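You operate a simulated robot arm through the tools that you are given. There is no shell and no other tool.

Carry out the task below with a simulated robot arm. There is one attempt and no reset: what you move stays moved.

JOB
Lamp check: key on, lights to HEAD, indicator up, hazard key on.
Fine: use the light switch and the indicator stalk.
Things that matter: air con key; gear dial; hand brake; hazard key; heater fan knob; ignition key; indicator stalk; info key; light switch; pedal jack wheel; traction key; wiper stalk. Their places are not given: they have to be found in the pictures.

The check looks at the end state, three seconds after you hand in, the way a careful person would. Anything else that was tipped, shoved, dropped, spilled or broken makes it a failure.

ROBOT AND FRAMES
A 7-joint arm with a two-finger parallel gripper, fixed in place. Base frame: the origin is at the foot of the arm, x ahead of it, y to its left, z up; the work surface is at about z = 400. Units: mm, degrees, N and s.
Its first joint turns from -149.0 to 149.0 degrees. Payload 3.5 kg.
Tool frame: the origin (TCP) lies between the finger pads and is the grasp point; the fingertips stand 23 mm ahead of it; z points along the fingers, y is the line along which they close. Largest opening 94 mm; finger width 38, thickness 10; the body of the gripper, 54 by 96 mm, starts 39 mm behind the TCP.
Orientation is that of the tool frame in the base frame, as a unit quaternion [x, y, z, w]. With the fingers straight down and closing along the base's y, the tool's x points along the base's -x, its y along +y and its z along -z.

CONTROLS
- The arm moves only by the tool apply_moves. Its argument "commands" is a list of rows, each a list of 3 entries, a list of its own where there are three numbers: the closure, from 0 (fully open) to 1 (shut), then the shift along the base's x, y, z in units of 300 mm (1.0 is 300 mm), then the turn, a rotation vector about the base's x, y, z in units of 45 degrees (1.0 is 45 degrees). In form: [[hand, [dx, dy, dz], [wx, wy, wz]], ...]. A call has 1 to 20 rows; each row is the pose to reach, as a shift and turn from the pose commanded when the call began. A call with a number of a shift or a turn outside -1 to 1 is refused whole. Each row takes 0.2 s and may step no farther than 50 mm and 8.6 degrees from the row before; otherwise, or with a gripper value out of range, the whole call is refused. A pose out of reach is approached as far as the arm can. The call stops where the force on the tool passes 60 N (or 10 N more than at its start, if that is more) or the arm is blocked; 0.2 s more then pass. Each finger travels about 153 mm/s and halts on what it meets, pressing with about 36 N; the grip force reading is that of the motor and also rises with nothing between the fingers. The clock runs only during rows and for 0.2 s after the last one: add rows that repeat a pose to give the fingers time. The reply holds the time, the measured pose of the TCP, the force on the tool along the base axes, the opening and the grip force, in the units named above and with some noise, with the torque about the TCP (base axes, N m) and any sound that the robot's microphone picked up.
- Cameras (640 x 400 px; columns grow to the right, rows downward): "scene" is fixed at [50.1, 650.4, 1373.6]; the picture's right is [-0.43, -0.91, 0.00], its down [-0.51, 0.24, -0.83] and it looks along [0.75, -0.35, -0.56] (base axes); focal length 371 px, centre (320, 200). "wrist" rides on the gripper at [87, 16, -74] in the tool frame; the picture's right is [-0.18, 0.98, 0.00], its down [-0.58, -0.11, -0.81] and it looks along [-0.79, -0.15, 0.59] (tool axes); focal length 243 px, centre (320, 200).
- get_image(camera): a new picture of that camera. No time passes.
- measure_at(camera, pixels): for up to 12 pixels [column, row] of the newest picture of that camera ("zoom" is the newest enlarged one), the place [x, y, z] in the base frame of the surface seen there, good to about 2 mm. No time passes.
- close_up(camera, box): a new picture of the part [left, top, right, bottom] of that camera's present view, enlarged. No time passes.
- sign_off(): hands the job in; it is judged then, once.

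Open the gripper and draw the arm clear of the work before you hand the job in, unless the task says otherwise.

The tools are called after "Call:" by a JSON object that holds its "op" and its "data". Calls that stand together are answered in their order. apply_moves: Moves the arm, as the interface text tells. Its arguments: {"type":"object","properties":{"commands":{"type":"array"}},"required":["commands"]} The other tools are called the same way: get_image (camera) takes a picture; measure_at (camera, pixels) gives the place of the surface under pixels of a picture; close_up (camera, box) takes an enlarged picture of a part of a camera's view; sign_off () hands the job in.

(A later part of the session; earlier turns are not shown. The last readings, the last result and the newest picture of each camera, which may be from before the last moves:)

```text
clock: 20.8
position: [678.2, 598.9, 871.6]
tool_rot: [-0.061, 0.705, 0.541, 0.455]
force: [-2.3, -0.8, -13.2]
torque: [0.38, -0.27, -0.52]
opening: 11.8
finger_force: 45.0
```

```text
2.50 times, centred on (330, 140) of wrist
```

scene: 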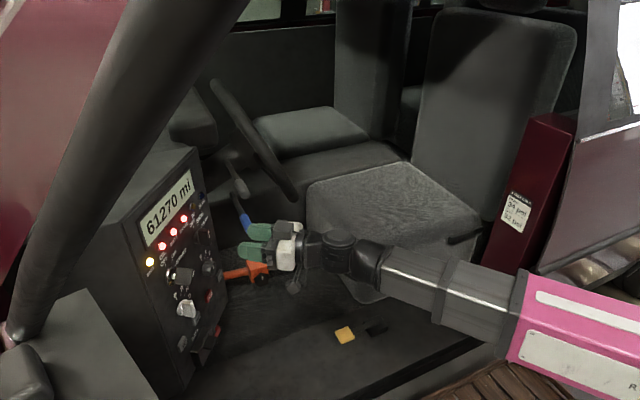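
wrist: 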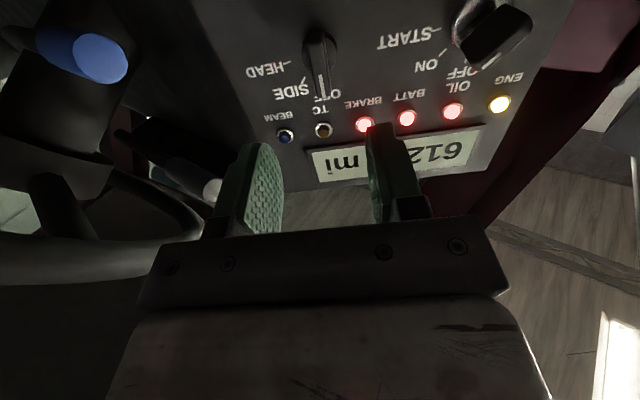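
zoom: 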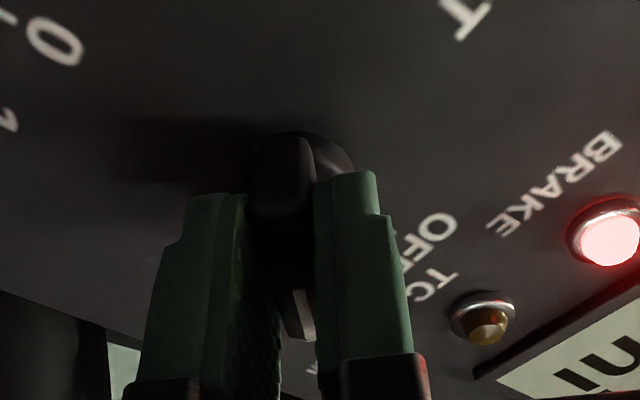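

Side load dropped to about 13 N. I turn the remaining 45° clockwise to HEAD.

Call:
{"op": "apply_moves", "data": {"commands": [[1, [0, 0, 0], [0.0958, 0.1363, 0]], [1, [0, 0, 0], [0.1917, 0.2727, 0]], [1, [0, 0, 0], [0.2875, 0.409, 0]], [1, [0, 0, 0], [0.3833, 0.5453, 0]], [1, [0, 0, 0], [0.4792, 0.6817, 0]], [1, [0, 0, 0], [0.575, 0.818, 0]], [1, [0, 0, 0], [0.575, 0.818, 0]]]}}

Call:
{"op": "close_up", "data": {"camera": "scene", "box": [160, 180, 280, 300]}}

Call:
{"op": "close_up", "data": {"camera": "wrist", "box": [220, 60, 440, 220]}}

```text
clock: 22.4
position: [677.7, 599.6, 872.5]
tool_rot: [0.213, 0.675, 0.674, 0.214]
force: [2.4, 2.4, -2.4]
torque: [-1.03, -1.55, -0.74]
opening: 16.8
finger_force: 44.9
```

```text
3.33 times, centred on (220, 240) of scene
```

zoom: 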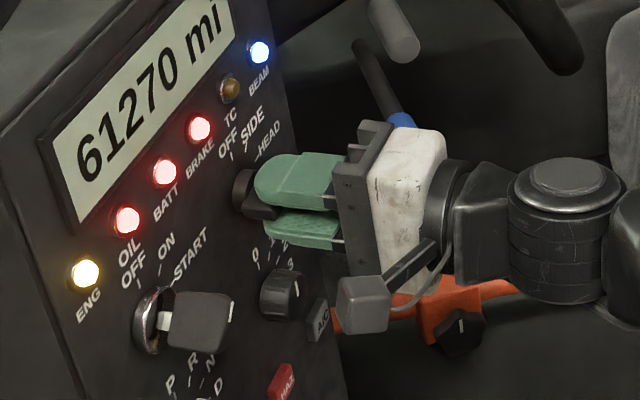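

```text
2.50 times, centred on (330, 140) of wrist
```

zoom: 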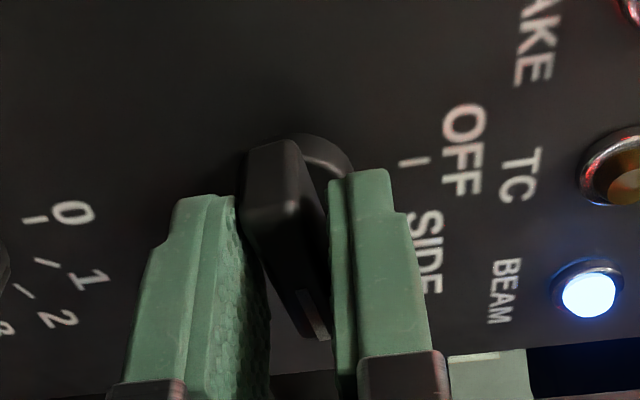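

BEAM is now lit, so the lights are at HEAD; the bar met its stop slightly before my 90° (opening 16.8). I open the hand and back away along the panel normal.

Call:
{"op": "apply_moves", "data": {"commands": [[0.8, [0, 0, 0], [0, 0, 0]], [0.6, [0, 0, 0], [0, 0, 0]], [0.5, [0, 0, 0], [0, 0, 0]], [0.5, [-0.0575, -0.0818, 0], [0, 0, 0]], [0.5, [-0.115, -0.1636, 0], [0, 0, 0]], [0.5, [-0.1725, -0.2454, 0], [0, 0, 0]], [0.5, [-0.1725, -0.2454, 0], [0, 0, 0]]]}}

Call:
{"op": "get_image", "data": {"camera": "wrist"}}

Call:
{"op": "close_up", "data": {"camera": "scene", "box": [140, 180, 240, 300]}}

```text
clock: 24.0
position: [624.5, 526.7, 873.5]
tool_rot: [0.213, 0.674, 0.674, 0.214]
force: [0.0, 0.5, -0.6]
torque: [-0.01, -0.02, 0.01]
opening: 47.0
finger_force: 0.1
```

```text
taken
```

wrist: 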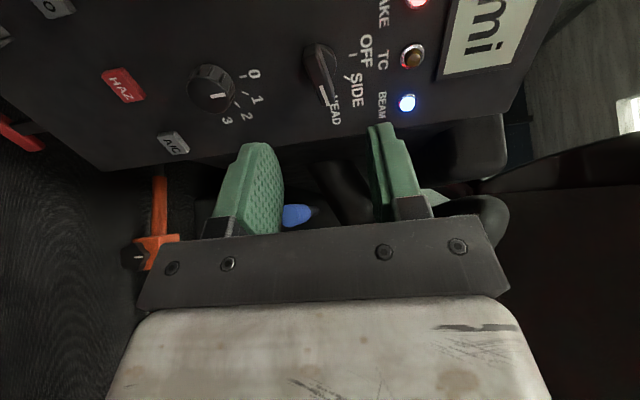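

```text
3.33 times, centred on (190, 240) of scene
```

zoom: 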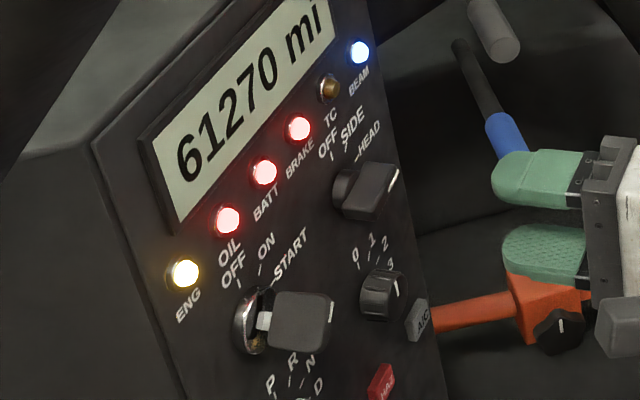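

Lights are at HEAD (BEAM lit) and the key is at ON. Before going to the stalks I measure the steering wheel rim and both stalks in the scene picture for clearance.

Call:
{"op": "get_image", "data": {"camera": "scene"}}

Call:
{"op": "measure_at", "data": {"camera": "scene", "pixels": [[225, 100], [237, 115], [252, 137], [263, 152], [275, 170], [287, 188], [231, 163], [236, 175], [240, 187], [243, 191], [239, 206], [244, 218]]}}

Call:
{"op": "close_up", "data": {"camera": "scene", "box": [200, 130, 310, 240]}}

```text
taken
```

scene: 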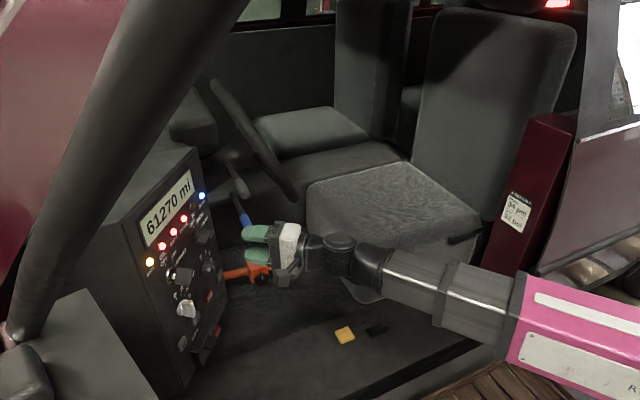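

```text
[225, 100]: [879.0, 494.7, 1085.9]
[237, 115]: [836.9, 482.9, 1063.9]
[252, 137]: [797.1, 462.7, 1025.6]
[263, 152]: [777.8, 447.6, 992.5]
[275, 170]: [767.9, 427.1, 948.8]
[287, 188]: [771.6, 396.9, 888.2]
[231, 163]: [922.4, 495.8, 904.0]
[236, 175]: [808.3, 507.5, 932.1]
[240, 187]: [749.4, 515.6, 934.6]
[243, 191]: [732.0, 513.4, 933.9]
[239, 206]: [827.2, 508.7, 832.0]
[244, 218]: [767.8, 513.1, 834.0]
```

```text
3.64 times, centred on (255, 185) of scene
```

zoom: 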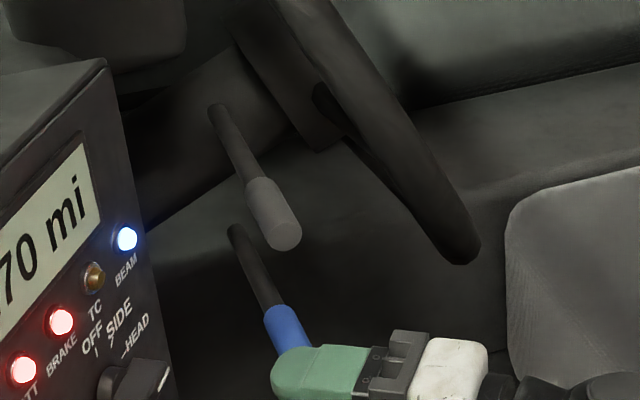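

A red lamp at scene (555,3) has come on since the lights were switched, so outside lamps can be seen from here. I zoom there for reference before moving a stalk.

Call:
{"op": "close_up", "data": {"camera": "scene", "box": [420, 0, 640, 120]}}

Call:
{"op": "close_up", "data": {"camera": "scene", "box": [500, 0, 640, 60]}}

Call:
{"op": "close_up", "data": {"camera": "scene", "box": [220, 0, 440, 90]}}

```text
2.91 times, centred on (530, 60) of scene
```

zoom: 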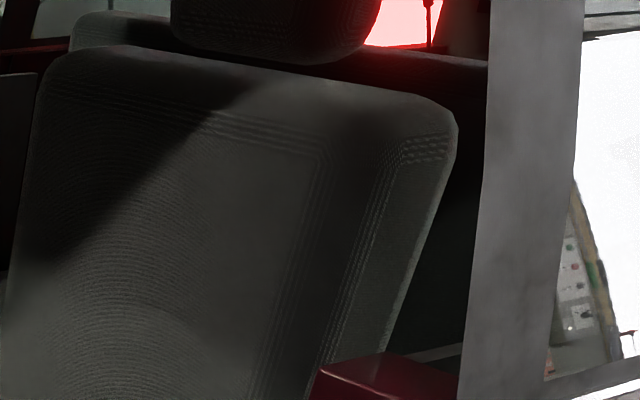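

```text
4.57 times, centred on (570, 30) of scene
```

zoom: 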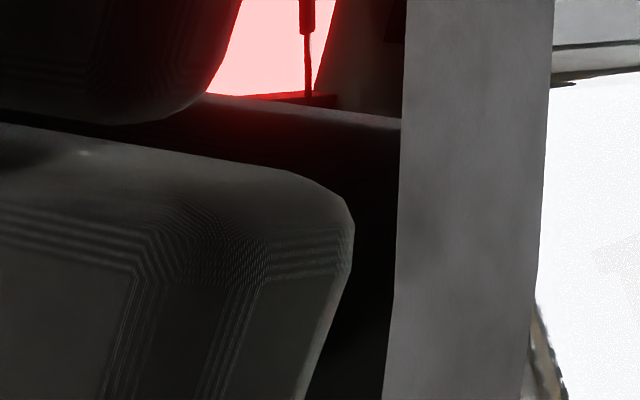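

```text
2.91 times, centred on (330, 45) of scene
```

zoom: 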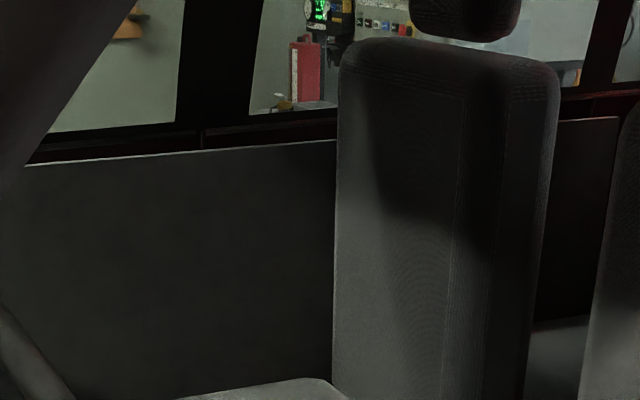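

No amber lamp is showing at present. I move to stand off the grey stalk (axis near y 511, z 927), with the fingers one above the other and the tool at about 45° yaw so it clears the wheel rim at (768, 427, 949).

Call:
{"op": "apply_moves", "data": {"commands": [[0.5, [0.03, -0.04, 0.09], [0, 0, -0.055]], [0.5, [0.1, -0.1, 0.185], [0, 0, -0.11]], [0.5, [0.18, -0.16, 0.1853], [0, 0, -0.165]], [0.5, [0.2573, -0.2153, 0.1853], [0, 0, -0.22]], [0.5, [0.2573, -0.2153, 0.1853], [0, 0, -0.22]]]}}

Call:
{"op": "get_image", "data": {"camera": "wrist"}}

Call:
{"op": "close_up", "data": {"camera": "scene", "box": [200, 120, 330, 240]}}

```text
clock: 25.2
position: [703.7, 460.0, 927.0]
tool_rot: [0.271, 0.653, 0.653, 0.27]
force: [0.0, 0.2, 0.5]
torque: [0.02, 0.06, 0.0]
opening: 46.9
finger_force: 0.0
```

```text
taken
```

wrist: 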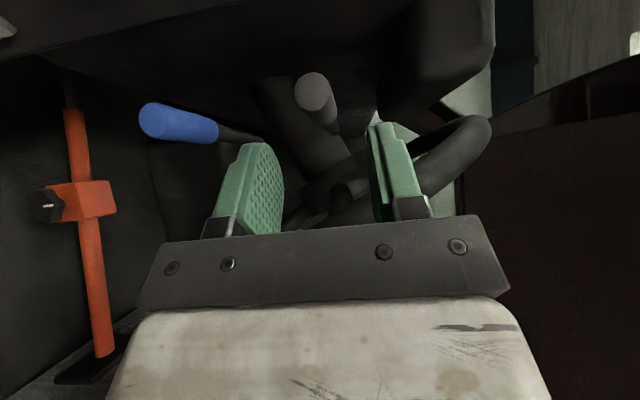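

```text
3.33 times, centred on (265, 180) of scene
```

zoom: 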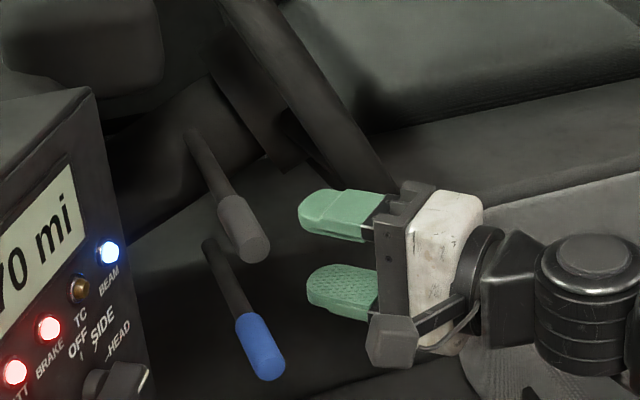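

The grey tip appears at wrist (315,95), centred between the fingers, and the blue one is well below (left in this view). I measure the grey sleeve precisely.

Call:
{"op": "measure_at", "data": {"camera": "wrist", "pixels": [[313, 92], [300, 92], [328, 92], [313, 78], [318, 115], [325, 120], [308, 110], [150, 120], [330, 130]]}}

Call:
{"op": "close_up", "data": {"camera": "wrist", "box": [240, 40, 400, 160]}}

```text
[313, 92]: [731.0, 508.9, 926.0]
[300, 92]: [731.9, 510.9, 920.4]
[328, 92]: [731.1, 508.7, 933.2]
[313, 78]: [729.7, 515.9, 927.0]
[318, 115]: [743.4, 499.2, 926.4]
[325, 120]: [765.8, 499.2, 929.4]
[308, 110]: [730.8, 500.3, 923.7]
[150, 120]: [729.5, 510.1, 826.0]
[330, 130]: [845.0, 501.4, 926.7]
```

```text
3.33 times, centred on (320, 100) of wrist
```

zoom: 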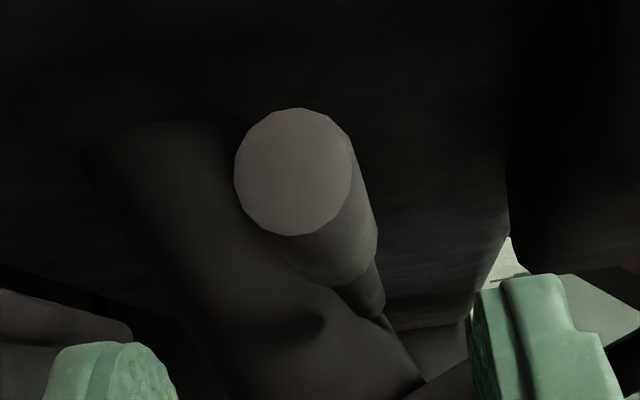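

The grey stalk axis is at y ≈ 510, z ≈ 926.5, radius about 11. I slide the open fingers around it by advancing 60 mm along the tool axis.

Call:
{"op": "apply_moves", "data": {"commands": [[0.5, [0.047, 0.047, 0], [0, 0, 0]], [0.5, [0.094, 0.094, 0], [0, 0, 0]], [0.5, [0.1414, 0.1414, 0], [0, 0, 0]], [0.5, [0.1414, 0.1414, 0], [0, 0, 0]]]}}

Call:
{"op": "get_image", "data": {"camera": "wrist"}}

Call:
{"op": "close_up", "data": {"camera": "scene", "box": [200, 120, 330, 240]}}

```text
clock: 26.2
position: [747.1, 504.4, 927.7]
tool_rot: [0.271, 0.653, 0.653, 0.272]
force: [0.1, 0.7, 0.1]
torque: [0.0, 0.0, -0.04]
opening: 46.9
finger_force: 0.2
```

```text
taken
```

wrist: 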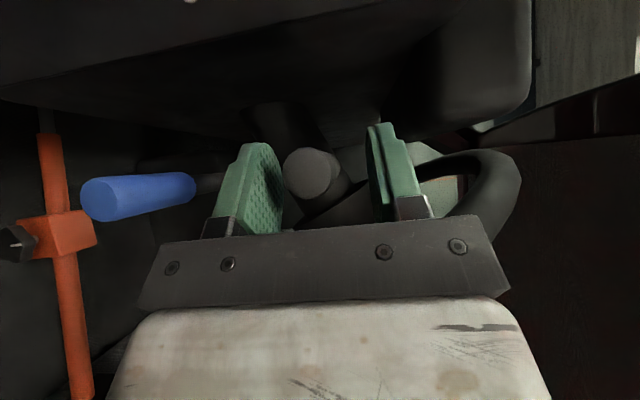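

```text
3.33 times, centred on (265, 180) of scene
```

zoom: 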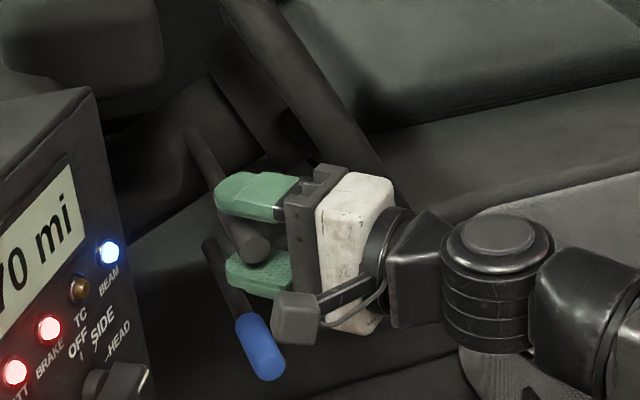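

The fingers surround the grey stalk without contact. I raise 26 mm in small steps, which should lift the tip by about 14 mm.

Call:
{"op": "apply_moves", "data": {"commands": [[0.5, [0, 0, 0.02], [0, 0, 0]], [0.5, [0, 0, 0.035], [0, 0, 0]], [0.5, [0, 0, 0.05], [0, 0, 0]], [0.5, [0, 0, 0.0633], [0, 0, 0]], [0.5, [0, 0, 0.0767], [0, 0, 0]], [0.5, [0, 0, 0.0867], [0, 0, 0]], [0.5, [0, 0, 0.0867], [0, 0, 0]]]}}

Call:
{"op": "get_image", "data": {"camera": "scene"}}

Call:
{"op": "close_up", "data": {"camera": "scene", "box": [200, 120, 330, 240]}}

Call:
{"op": "get_image", "data": {"camera": "wrist"}}

```text
clock: 27.8
position: [746.4, 502.6, 954.6]
tool_rot: [0.271, 0.653, 0.653, 0.272]
force: [1.0, -0.2, -0.8]
torque: [0.0, 0.01, 0.01]
opening: 47.2
finger_force: 0.3
```

```text
taken
```

scene: 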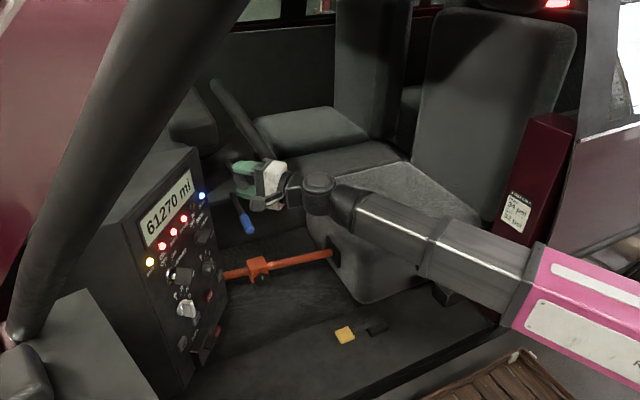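

```text
3.33 times, centred on (265, 180) of scene
```

zoom: 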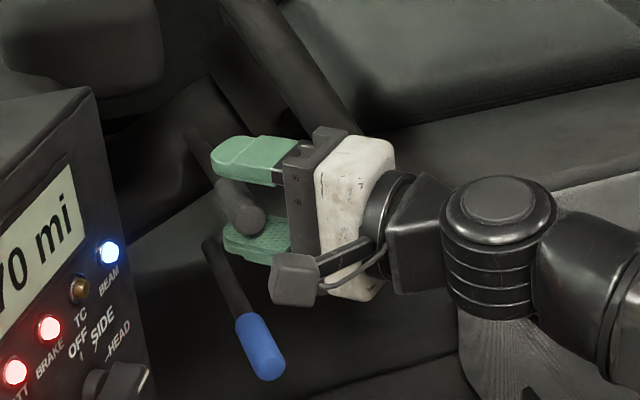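

```text
taken
```

wrist: 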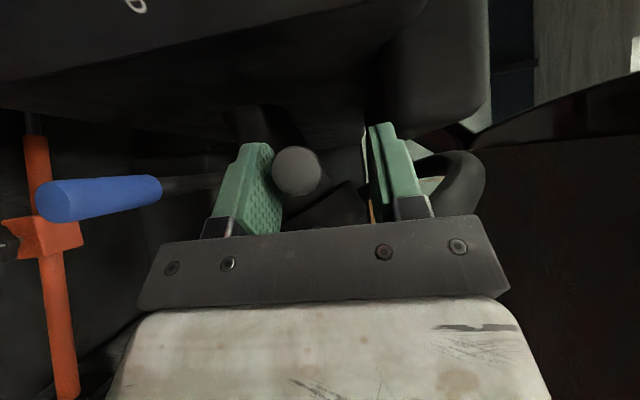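

The force reads nearly zero at z 954, so the stalk may have clicked ahead. I measure where the grey tip is now.

Call:
{"op": "measure_at", "data": {"camera": "wrist", "pixels": [[296, 170], [285, 170], [308, 170], [296, 152], [60, 200], [75, 185]]}}

Call:
{"op": "close_up", "data": {"camera": "scene", "box": [500, 0, 640, 60]}}

Call:
{"op": "close_up", "data": {"camera": "wrist", "box": [200, 100, 440, 230]}}

```text
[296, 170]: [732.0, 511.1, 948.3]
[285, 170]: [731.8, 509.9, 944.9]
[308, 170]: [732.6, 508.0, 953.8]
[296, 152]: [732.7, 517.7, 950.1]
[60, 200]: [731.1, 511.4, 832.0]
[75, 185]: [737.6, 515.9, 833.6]
```

```text
4.57 times, centred on (570, 30) of scene
```

zoom: 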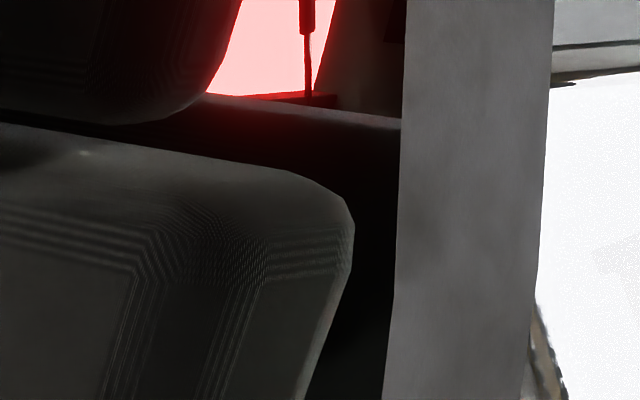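

```text
2.67 times, centred on (320, 165) of wrist
```

zoom: 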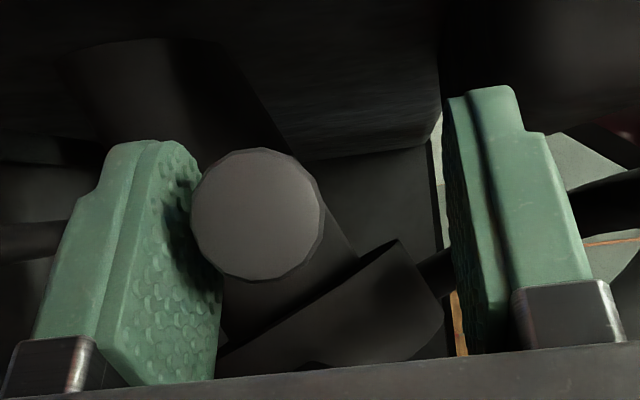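

The grey tip snapped to z ≈ 949, about 22 mm up, and rests clear of the lower finger. I let a little time pass and look for a flashing lamp or wiper movement.

Call:
{"op": "apply_moves", "data": {"commands": [[0.5, [0, 0, 0], [0, 0, 0]], [0.5, [0, 0, 0], [0, 0, 0]]]}}

Call:
{"op": "get_image", "data": {"camera": "scene"}}

Call:
{"op": "close_up", "data": {"camera": "scene", "box": [130, 150, 230, 280]}}

```text
clock: 28.4
position: [745.6, 503.0, 955.6]
tool_rot: [0.272, 0.653, 0.653, 0.271]
force: [-0.7, 0.0, -0.7]
torque: [0.02, 0.01, -0.03]
opening: 47.1
finger_force: 0.2
```

```text
taken
```

scene: 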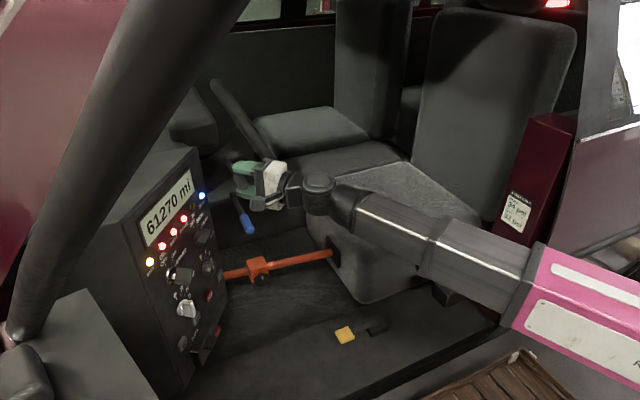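

```text
3.08 times, centred on (180, 215) of scene
```

zoom: 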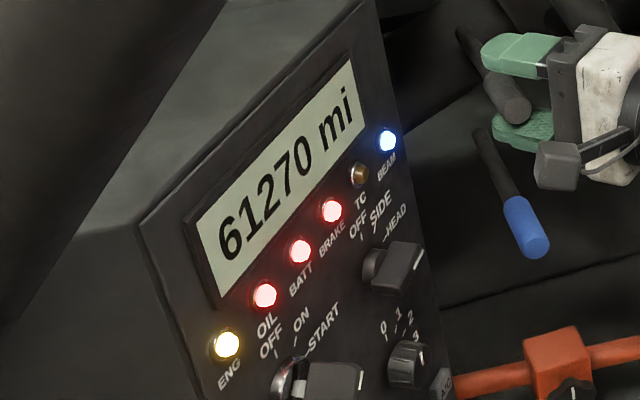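

Nothing has changed in lamps or sound yet. I wait a bit more and compare the lamp area at other moments of a possible flash cycle.

Call:
{"op": "apply_moves", "data": {"commands": [[0.5, [0, 0, 0], [0, 0, 0]]]}}

Call:
{"op": "close_up", "data": {"camera": "scene", "box": [420, 0, 640, 120]}}

Call:
{"op": "get_image", "data": {"camera": "wrist"}}

Call:
{"op": "close_up", "data": {"camera": "scene", "box": [220, 0, 440, 90]}}

```text
clock: 28.8
position: [746.8, 502.1, 955.8]
tool_rot: [0.271, 0.653, 0.653, 0.271]
force: [-0.5, -0.6, -0.6]
torque: [-0.04, 0.01, -0.01]
opening: 47.4
finger_force: 0.3
```

```text
2.91 times, centred on (530, 60) of scene
```

zoom: 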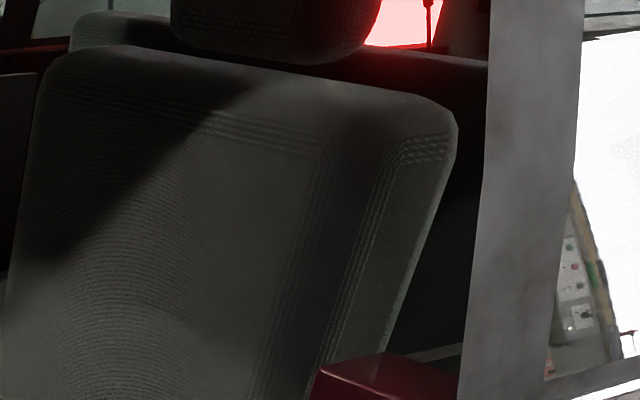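

```text
taken
```

wrist: 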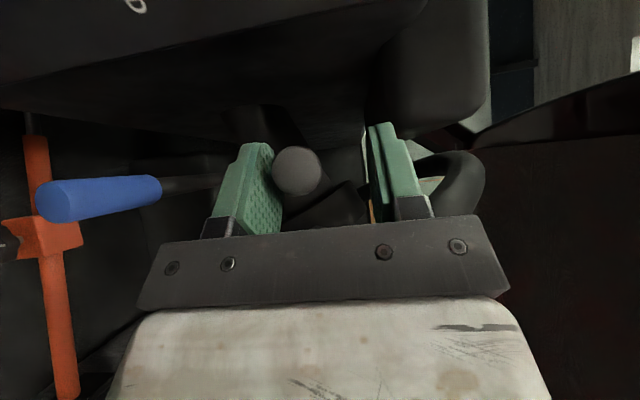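

```text
2.91 times, centred on (330, 45) of scene
```

zoom: 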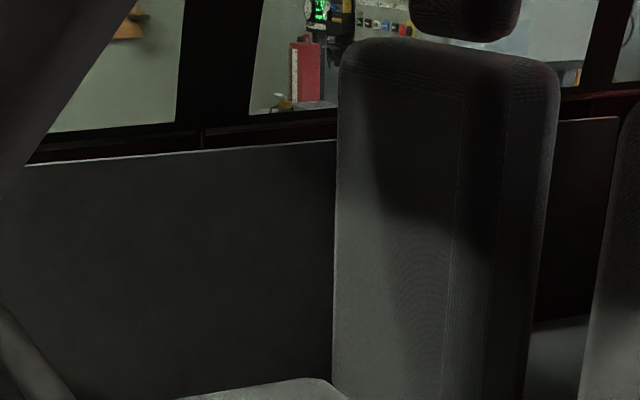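

Grey up gave no lamp or sound, so I cannot tell yet; pressing HAZ, which is needed anyway, will show whether flashers are visible at all. I first measure seat and lamp points so the arm can come down to the HAZ key safely.

Call:
{"op": "measure_at", "data": {"camera": "scene", "pixels": [[555, 3], [330, 180], [400, 175], [470, 210], [440, 290], [345, 335], [375, 328], [330, 250], [212, 330], [195, 350], [260, 268], [420, 230]]}}

Call:
{"op": "close_up", "data": {"camera": "scene", "box": [260, 150, 560, 350]}}

```text
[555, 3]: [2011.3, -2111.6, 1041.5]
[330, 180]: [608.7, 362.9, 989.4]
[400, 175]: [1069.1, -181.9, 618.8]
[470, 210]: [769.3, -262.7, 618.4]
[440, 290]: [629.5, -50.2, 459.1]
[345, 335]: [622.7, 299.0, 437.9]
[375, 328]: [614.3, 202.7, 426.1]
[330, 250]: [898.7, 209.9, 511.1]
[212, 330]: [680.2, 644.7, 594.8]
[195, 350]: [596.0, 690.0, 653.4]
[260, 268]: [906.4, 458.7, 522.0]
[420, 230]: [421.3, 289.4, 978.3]
```

```text
2.00 times, centred on (410, 250) of scene
```

zoom: 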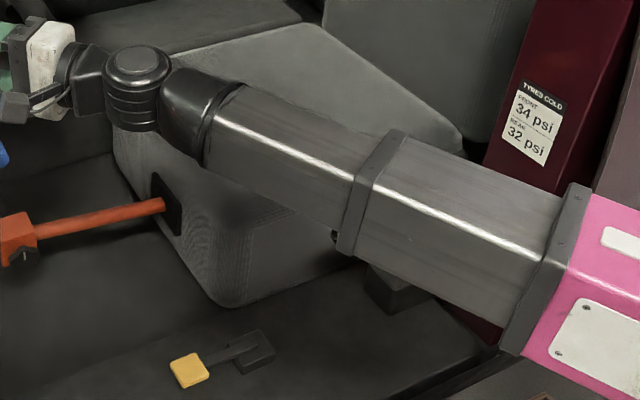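

The seat top is at z ≈ 619 and lies beyond x ≈ 750, so the descent path near (607, 527) is clear. I retract from the grey stalk, close the hand, and come down in front of the HAZ key.

Call:
{"op": "apply_moves", "data": {"commands": [[0.5, [-0.0825, -0.0825, 0], [0, 0, 0]], [0.5, [-0.165, -0.165, 0], [0, 0, 0]], [0.5, [-0.264, -0.084, 0], [0, 0, 0.055]], [0.5, [-0.363, -0.003, 0], [0, 0, 0.11]], [0.5, [-0.4628, 0.0783, 0], [0, 0, 0.22]], [1, [-0.4628, 0.0783, -0.15], [0, 0, 0.22]], [1, [-0.4628, 0.0783, -0.3], [0, 0, 0.22]], [1, [-0.4628, 0.0783, -0.45], [0, 0, 0.22]], [1, [-0.4628, 0.0783, -0.6], [0, 0, 0.22]], [1, [-0.4628, 0.0783, -0.75], [0, 0, 0.22]], [1, [-0.4628, 0.0783, -0.81], [0, 0, 0.22]], [1, [-0.4628, 0.0783, -0.81], [0, 0, 0.22]]]}}

Call:
{"op": "get_image", "data": {"camera": "wrist"}}

Call:
{"op": "get_image", "data": {"camera": "scene"}}

```text
clock: 31.4
position: [607.2, 525.1, 711.9]
tool_rot: [0.213, 0.674, 0.674, 0.214]
force: [-0.6, 0.1, 0.3]
torque: [0.02, 0.02, -0.01]
opening: 0.0
finger_force: 36.0
```

```text
taken
```

wrist: 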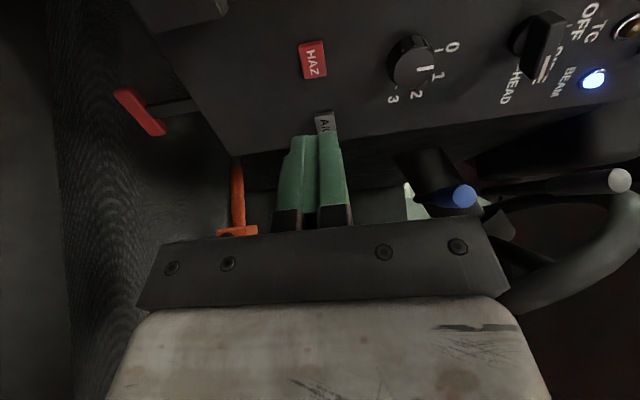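

```text
taken
```

scene: 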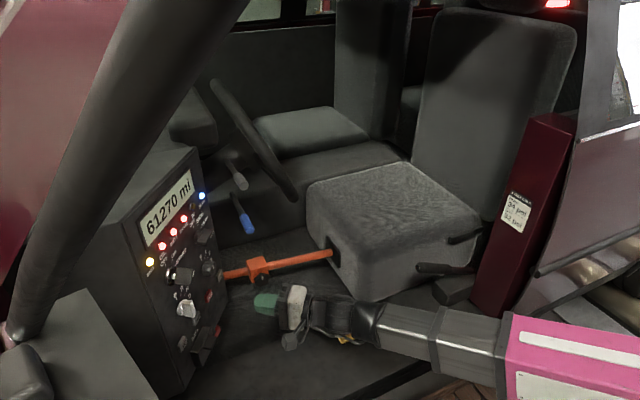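

The HAZ key is at wrist (312,60) and the fingertips at (312,150). I measure the HAZ key face and its neighbours before pressing.

Call:
{"op": "measure_at", "data": {"camera": "wrist", "pixels": [[312, 60], [303, 46], [324, 46], [305, 75], [324, 73], [300, 60], [325, 60], [325, 122], [345, 60], [290, 60], [412, 65]]}}

Call:
{"op": "close_up", "data": {"camera": "wrist", "box": [250, 10, 390, 150]}}

Call:
{"op": "close_up", "data": {"camera": "scene", "box": [180, 230, 290, 350]}}

```text
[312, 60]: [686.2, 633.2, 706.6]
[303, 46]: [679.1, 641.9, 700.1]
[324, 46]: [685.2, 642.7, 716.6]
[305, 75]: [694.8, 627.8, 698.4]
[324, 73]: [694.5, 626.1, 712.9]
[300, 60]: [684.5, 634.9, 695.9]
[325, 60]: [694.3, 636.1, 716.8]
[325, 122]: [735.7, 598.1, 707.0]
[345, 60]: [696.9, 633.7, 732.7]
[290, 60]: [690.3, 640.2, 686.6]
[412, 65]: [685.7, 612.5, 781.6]
```

```text
2.86 times, centred on (320, 80) of wrist
```

zoom: 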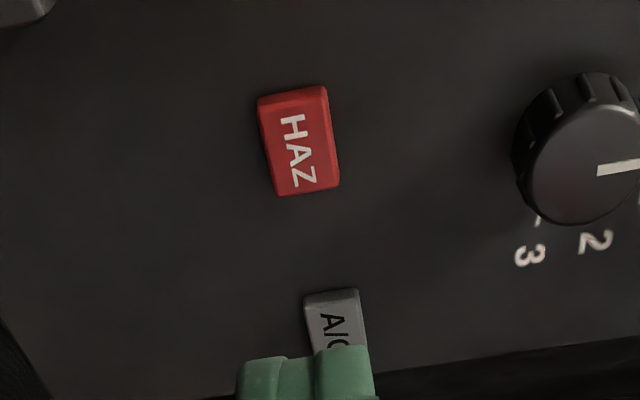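

```text
3.33 times, centred on (235, 290) of scene
```

zoom: 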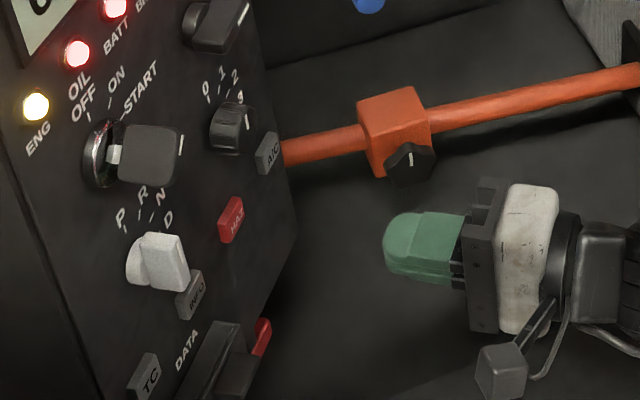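

HAZ face is centred at s ≈ 197, z ≈ 707, h ≈ 912.5. I advance with closed fingers to about 10 mm from it and check alignment.

Call:
{"op": "apply_moves", "data": {"commands": [[1, [0.05, 0.0667, -0.005], [0, 0, 0]], [1, [0.1, 0.1334, -0.01], [0, 0, 0]], [1, [0.15, 0.2, -0.01], [0, 0, 0]], [1, [0.1998, 0.2668, -0.01], [0, 0, 0]], [1, [0.1998, 0.2668, -0.01], [0, 0, 0]]]}}

Call:
{"op": "close_up", "data": {"camera": "wrist", "box": [230, 60, 410, 220]}}

Call:
{"op": "close_up", "data": {"camera": "scene", "box": [180, 250, 290, 350]}}

```text
clock: 32.6
position: [666.8, 605.5, 707.5]
tool_rot: [0.213, 0.674, 0.674, 0.213]
force: [0.1, -0.9, 0.8]
torque: [0.01, 0.0, 0.01]
opening: 0.1
finger_force: 36.7
```

```text
2.50 times, centred on (320, 140) of wrist
```

zoom: 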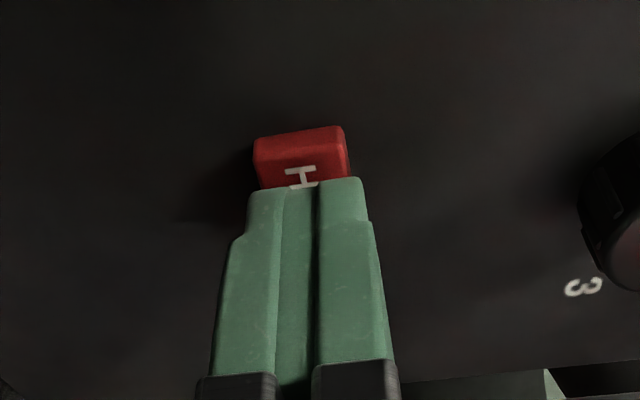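

```text
4.00 times, centred on (235, 300) of scene
```

zoom: 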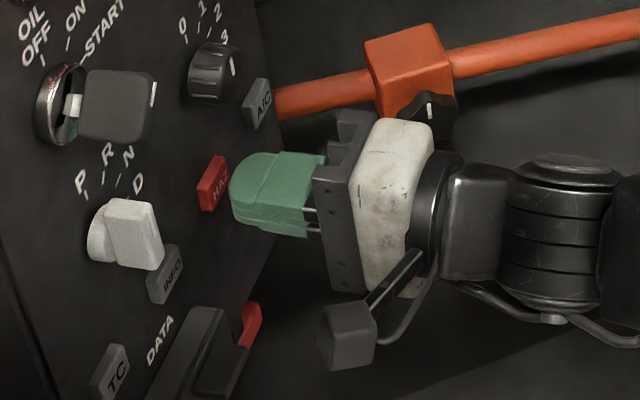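

The fingertips are centred over HAZ (zoom (305,170)). I press slowly in 2 mm steps, 12 mm in all, so about 2-3 mm into the key.

Call:
{"op": "apply_moves", "data": {"commands": [[1, [0.0115, 0.01636, 0], [0, 0, 0]], [1, [0.01533, 0.02181, 0], [0, 0, 0]], [1, [0.01917, 0.02727, 0], [0, 0, 0]], [1, [0.023, 0.03272, 0], [0, 0, 0]], [1, [0.023, 0.03272, 0], [0, 0, 0]]]}}

Call:
{"op": "close_up", "data": {"camera": "scene", "box": [180, 250, 290, 350]}}

Call:
{"op": "close_up", "data": {"camera": "wrist", "box": [230, 60, 410, 220]}}

```text
clock: 33.8
position: [674.7, 616.8, 708.1]
tool_rot: [0.214, 0.674, 0.674, 0.213]
force: [-2.0, -0.9, 0.5]
torque: [-0.01, 0.0, 0.01]
opening: 0.0
finger_force: 36.4
heard: click
```

```text
4.00 times, centred on (235, 300) of scene
```

zoom: 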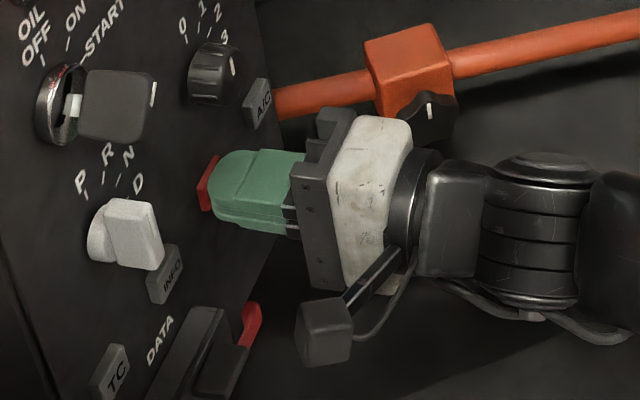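

```text
2.50 times, centred on (320, 140) of wrist
```

zoom: 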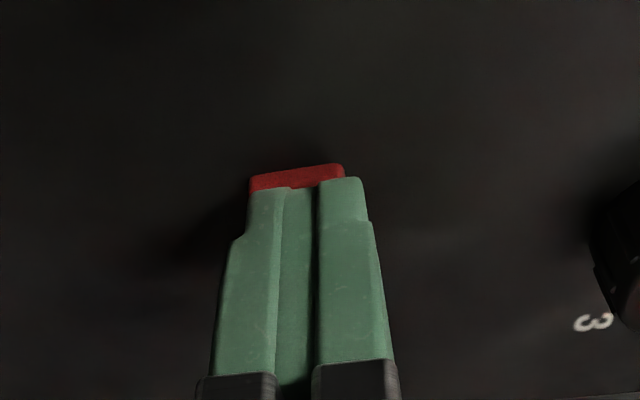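

A click was heard, so the key was pressed once. I draw straight back and look at the key and for flashing lamps.

Call:
{"op": "apply_moves", "data": {"commands": [[1, [-0.0575, -0.0818, 0], [0, 0, 0]], [1, [-0.115, -0.1636, 0], [0, 0, 0]], [1, [-0.1725, -0.2454, 0], [0, 0, 0]]]}}

Call:
{"op": "get_image", "data": {"camera": "scene"}}

Call:
{"op": "close_up", "data": {"camera": "scene", "box": [180, 250, 290, 350]}}

Call:
{"op": "close_up", "data": {"camera": "wrist", "box": [240, 10, 400, 150]}}

```text
clock: 34.6
position: [621.1, 542.2, 706.5]
tool_rot: [0.212, 0.675, 0.674, 0.214]
force: [0.6, 0.4, 0.4]
torque: [0.05, 0.0, -0.02]
opening: 0.1
finger_force: 35.8
```

```text
taken
```

scene: 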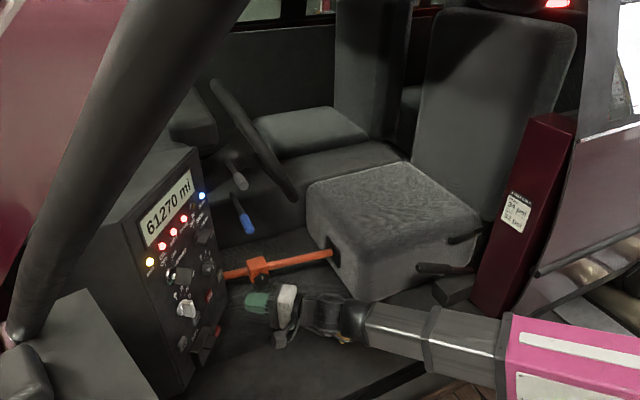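

```text
4.00 times, centred on (235, 300) of scene
```

zoom: 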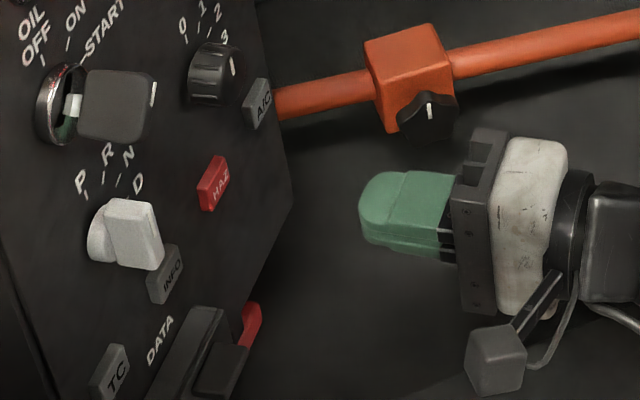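

```text
2.86 times, centred on (320, 80) of wrist
```

zoom: 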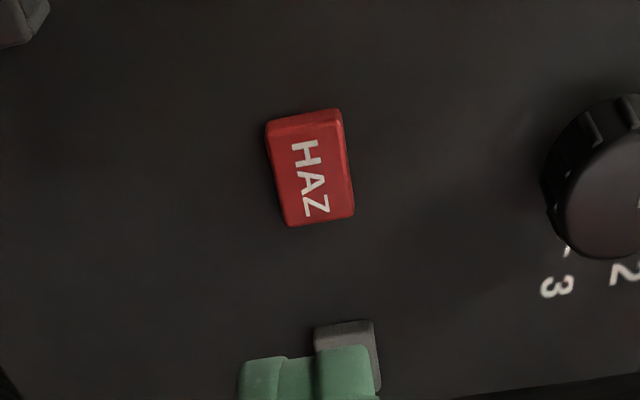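

The HAZ key stands out again and needs checking for a latched or flashing state. I measure its face and sample the view over about a second for flashing.

Call:
{"op": "measure_at", "data": {"camera": "zoom", "pixels": [[310, 170], [290, 150], [335, 190], [310, 200], [330, 150], [420, 170], [200, 200], [345, 340]]}}

Call:
{"op": "apply_moves", "data": {"commands": [[1, [0, 0, 0], [0, 0, 0]]]}}

Call:
{"op": "close_up", "data": {"camera": "scene", "box": [120, 150, 280, 350]}}

Call:
{"op": "close_up", "data": {"camera": "scene", "box": [420, 0, 640, 120]}}

```text
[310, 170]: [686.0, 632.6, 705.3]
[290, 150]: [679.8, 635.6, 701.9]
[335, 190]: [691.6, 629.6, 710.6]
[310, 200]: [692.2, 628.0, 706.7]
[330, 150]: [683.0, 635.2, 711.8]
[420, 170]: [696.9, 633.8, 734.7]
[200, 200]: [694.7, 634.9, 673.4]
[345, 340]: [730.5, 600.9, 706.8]
```

```text
clock: 35.0
position: [622.8, 543.3, 709.1]
tool_rot: [0.213, 0.674, 0.674, 0.213]
force: [0.5, -0.1, 0.1]
torque: [0.0, -0.01, -0.02]
opening: 0.0
finger_force: 35.6
```

```text
2.00 times, centred on (200, 250) of scene
```

zoom: 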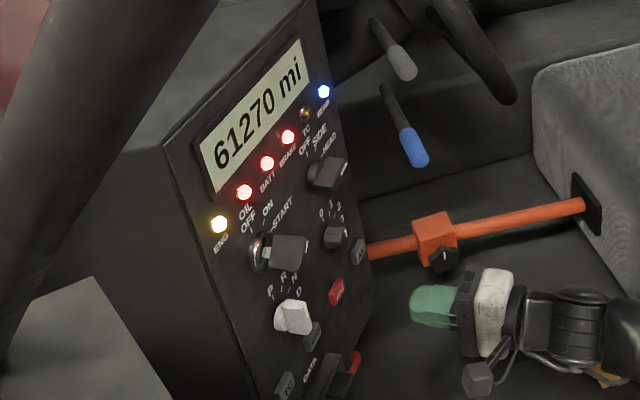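

```text
2.91 times, centred on (530, 60) of scene
```

zoom: 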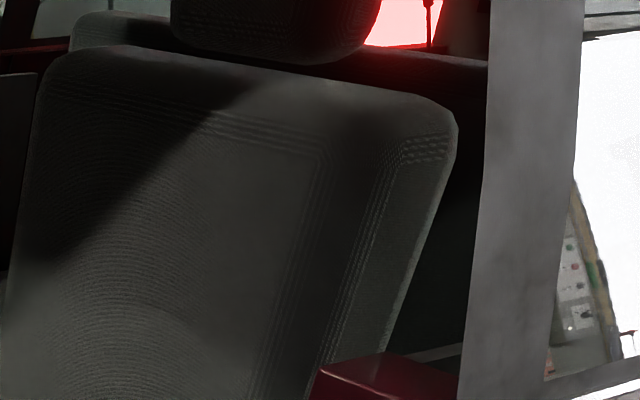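

HAZ springs back to its first height, so it is a push key; the fan knob seemed tinted red in the last wrist zoom, which could be a flash. I sample the wrist zoom at successive moments.

Call:
{"op": "close_up", "data": {"camera": "wrist", "box": [240, 10, 400, 150]}}

Call:
{"op": "apply_moves", "data": {"commands": [[1, [0, 0, 0], [0, 0, 0]]]}}

Call:
{"op": "close_up", "data": {"camera": "wrist", "box": [240, 10, 400, 150]}}

Call:
{"op": "get_image", "data": {"camera": "scene"}}

Call:
{"op": "get_image", "data": {"camera": "wrist"}}

```text
2.86 times, centred on (320, 80) of wrist
```

zoom: 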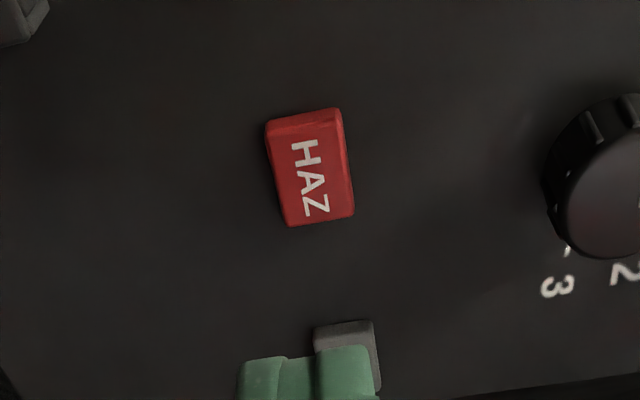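

```text
clock: 35.4
position: [623.3, 541.9, 708.1]
tool_rot: [0.214, 0.674, 0.674, 0.214]
force: [0.5, -0.3, 0.6]
torque: [0.0, 0.01, -0.01]
opening: 0.0
finger_force: 36.0
```

```text
2.86 times, centred on (320, 80) of wrist
```

zoom: 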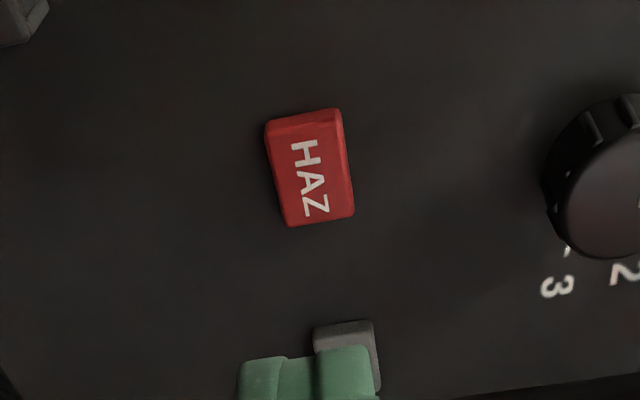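

```text
taken
```

scene: 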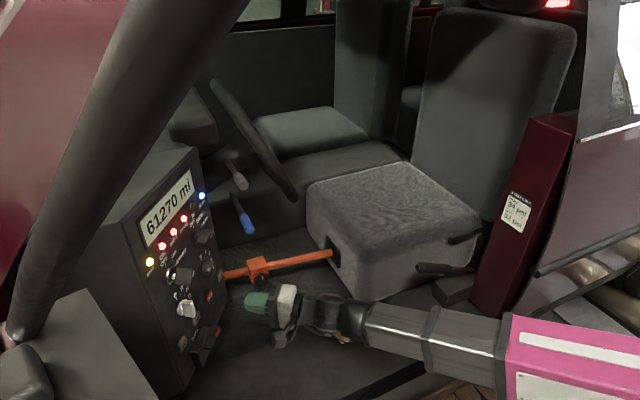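

```text
taken
```

wrist: 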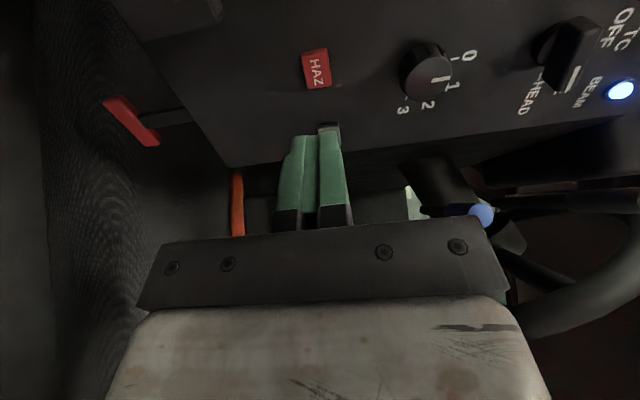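

No flash is visible from here after the HAZ click. I measure the seat backs so I can raise the arm and aim the wrist camera toward the rear lamps, where flashers might show.

Call:
{"op": "measure_at", "data": {"camera": "scene", "pixels": [[370, 60], [500, 60], [450, 12], [520, 5], [540, 150], [550, 118], [600, 60], [430, 130], [300, 130], [120, 60], [290, 10], [620, 150]]}}

```text
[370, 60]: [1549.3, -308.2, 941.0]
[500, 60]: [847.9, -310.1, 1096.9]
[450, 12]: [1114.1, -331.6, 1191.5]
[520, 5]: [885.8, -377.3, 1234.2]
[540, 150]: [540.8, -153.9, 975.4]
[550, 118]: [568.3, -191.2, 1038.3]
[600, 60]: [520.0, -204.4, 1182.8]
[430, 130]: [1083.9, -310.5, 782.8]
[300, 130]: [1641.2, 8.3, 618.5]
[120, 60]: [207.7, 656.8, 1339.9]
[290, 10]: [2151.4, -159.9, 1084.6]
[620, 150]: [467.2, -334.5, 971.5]
```

Seat backs stand at y ≈ -310 up to z ≈ 1200. I raise the arm in free space toward (550, 400, 1007) while beginning to yaw it right.

Call:
{"op": "apply_moves", "data": {"commands": [[1, [-0.03, -0.05, 0.12], [0, 0, 0]], [1, [-0.06, -0.1, 0.25], [0, 0, 0]], [1, [-0.1, -0.17, 0.38], [0, 0, -0.1]], [1, [-0.14, -0.24, 0.51], [0, 0, -0.26]], [1, [-0.18, -0.31, 0.64], [0, 0, -0.42]], [1, [-0.21, -0.38, 0.77], [0, 0, -0.55]], [1, [-0.23, -0.45, 0.9], [0, 0, -0.66]], [1, [-0.23, -0.48, 1.0], [0, 0, -0.66]]]}}

Call:
{"op": "get_image", "data": {"camera": "wrist"}}

Call:
{"op": "get_image", "data": {"camera": "scene"}}

```text
clock: 37.2
position: [551.6, 399.9, 1010.7]
tool_rot: [0.38, 0.597, 0.596, 0.38]
force: [0.1, 1.2, 0.3]
torque: [0.02, 0.06, 0.03]
opening: 0.0
finger_force: 36.3
out of reach, approached as far as the arm can: row 5
```

```text
taken
```

wrist: 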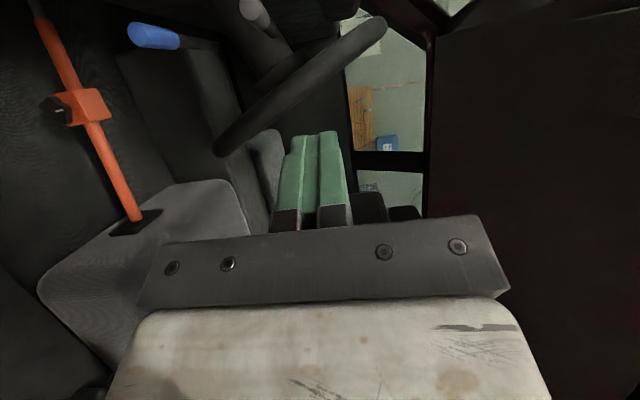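

```text
taken
```

scene: 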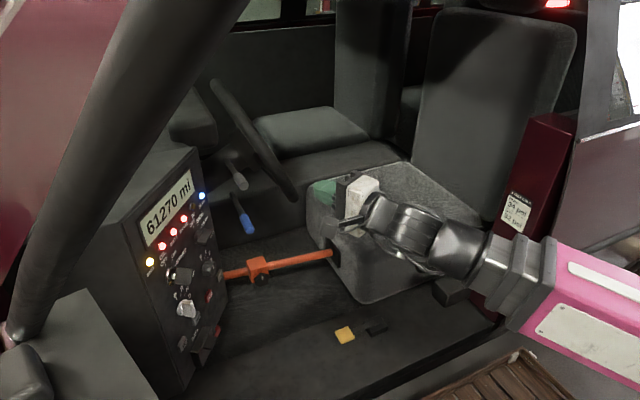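

The arm is clear and pointing right-forward; wrist view shows the wheel and windows. I continue raising and yawing to bring the rear of the car into view.

Call:
{"op": "apply_moves", "data": {"commands": [[1, [0, -0.05, 0.1], [0, 0, -0.15]], [1, [0, -0.1, 0.2], [0, 0, -0.3]], [1, [0, -0.15, 0.3], [0, 0, -0.45]], [1, [0, -0.2, 0.4], [0, 0, -0.6]], [1, [0, -0.25, 0.5], [0, 0, -0.75]], [1, [0, -0.3, 0.6], [0, 0, -0.9]], [1, [0, -0.3, 0.6], [0, 0, -0.9]]]}}

Call:
{"op": "get_image", "data": {"camera": "wrist"}}

Call:
{"op": "get_image", "data": {"camera": "scene"}}

```text
clock: 38.8
position: [554.8, 311.2, 1186.7]
tool_rot: [0.562, 0.429, 0.429, 0.562]
force: [1.0, 0.2, -0.2]
torque: [-0.01, -0.01, 0.02]
opening: 0.0
finger_force: 36.3
```

```text
taken
```

wrist: 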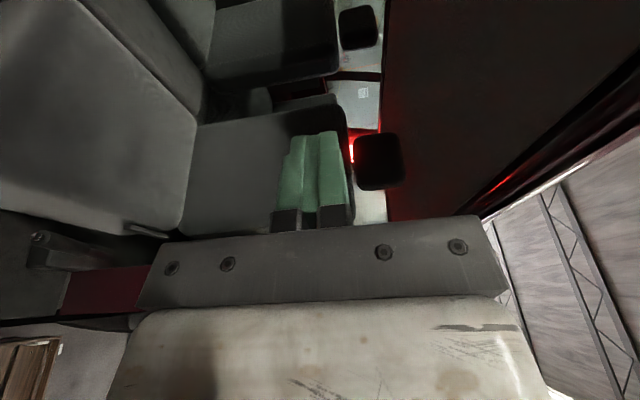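

```text
taken
```

scene: 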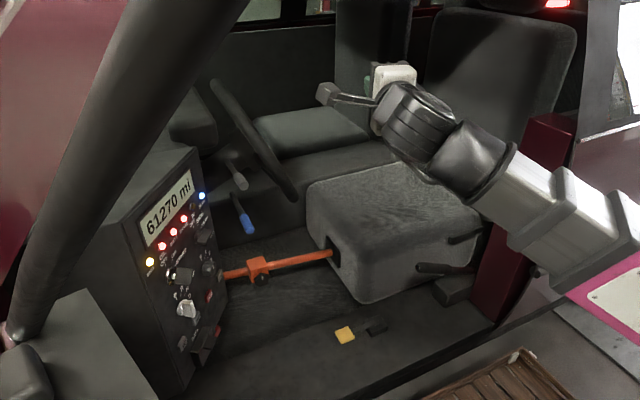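

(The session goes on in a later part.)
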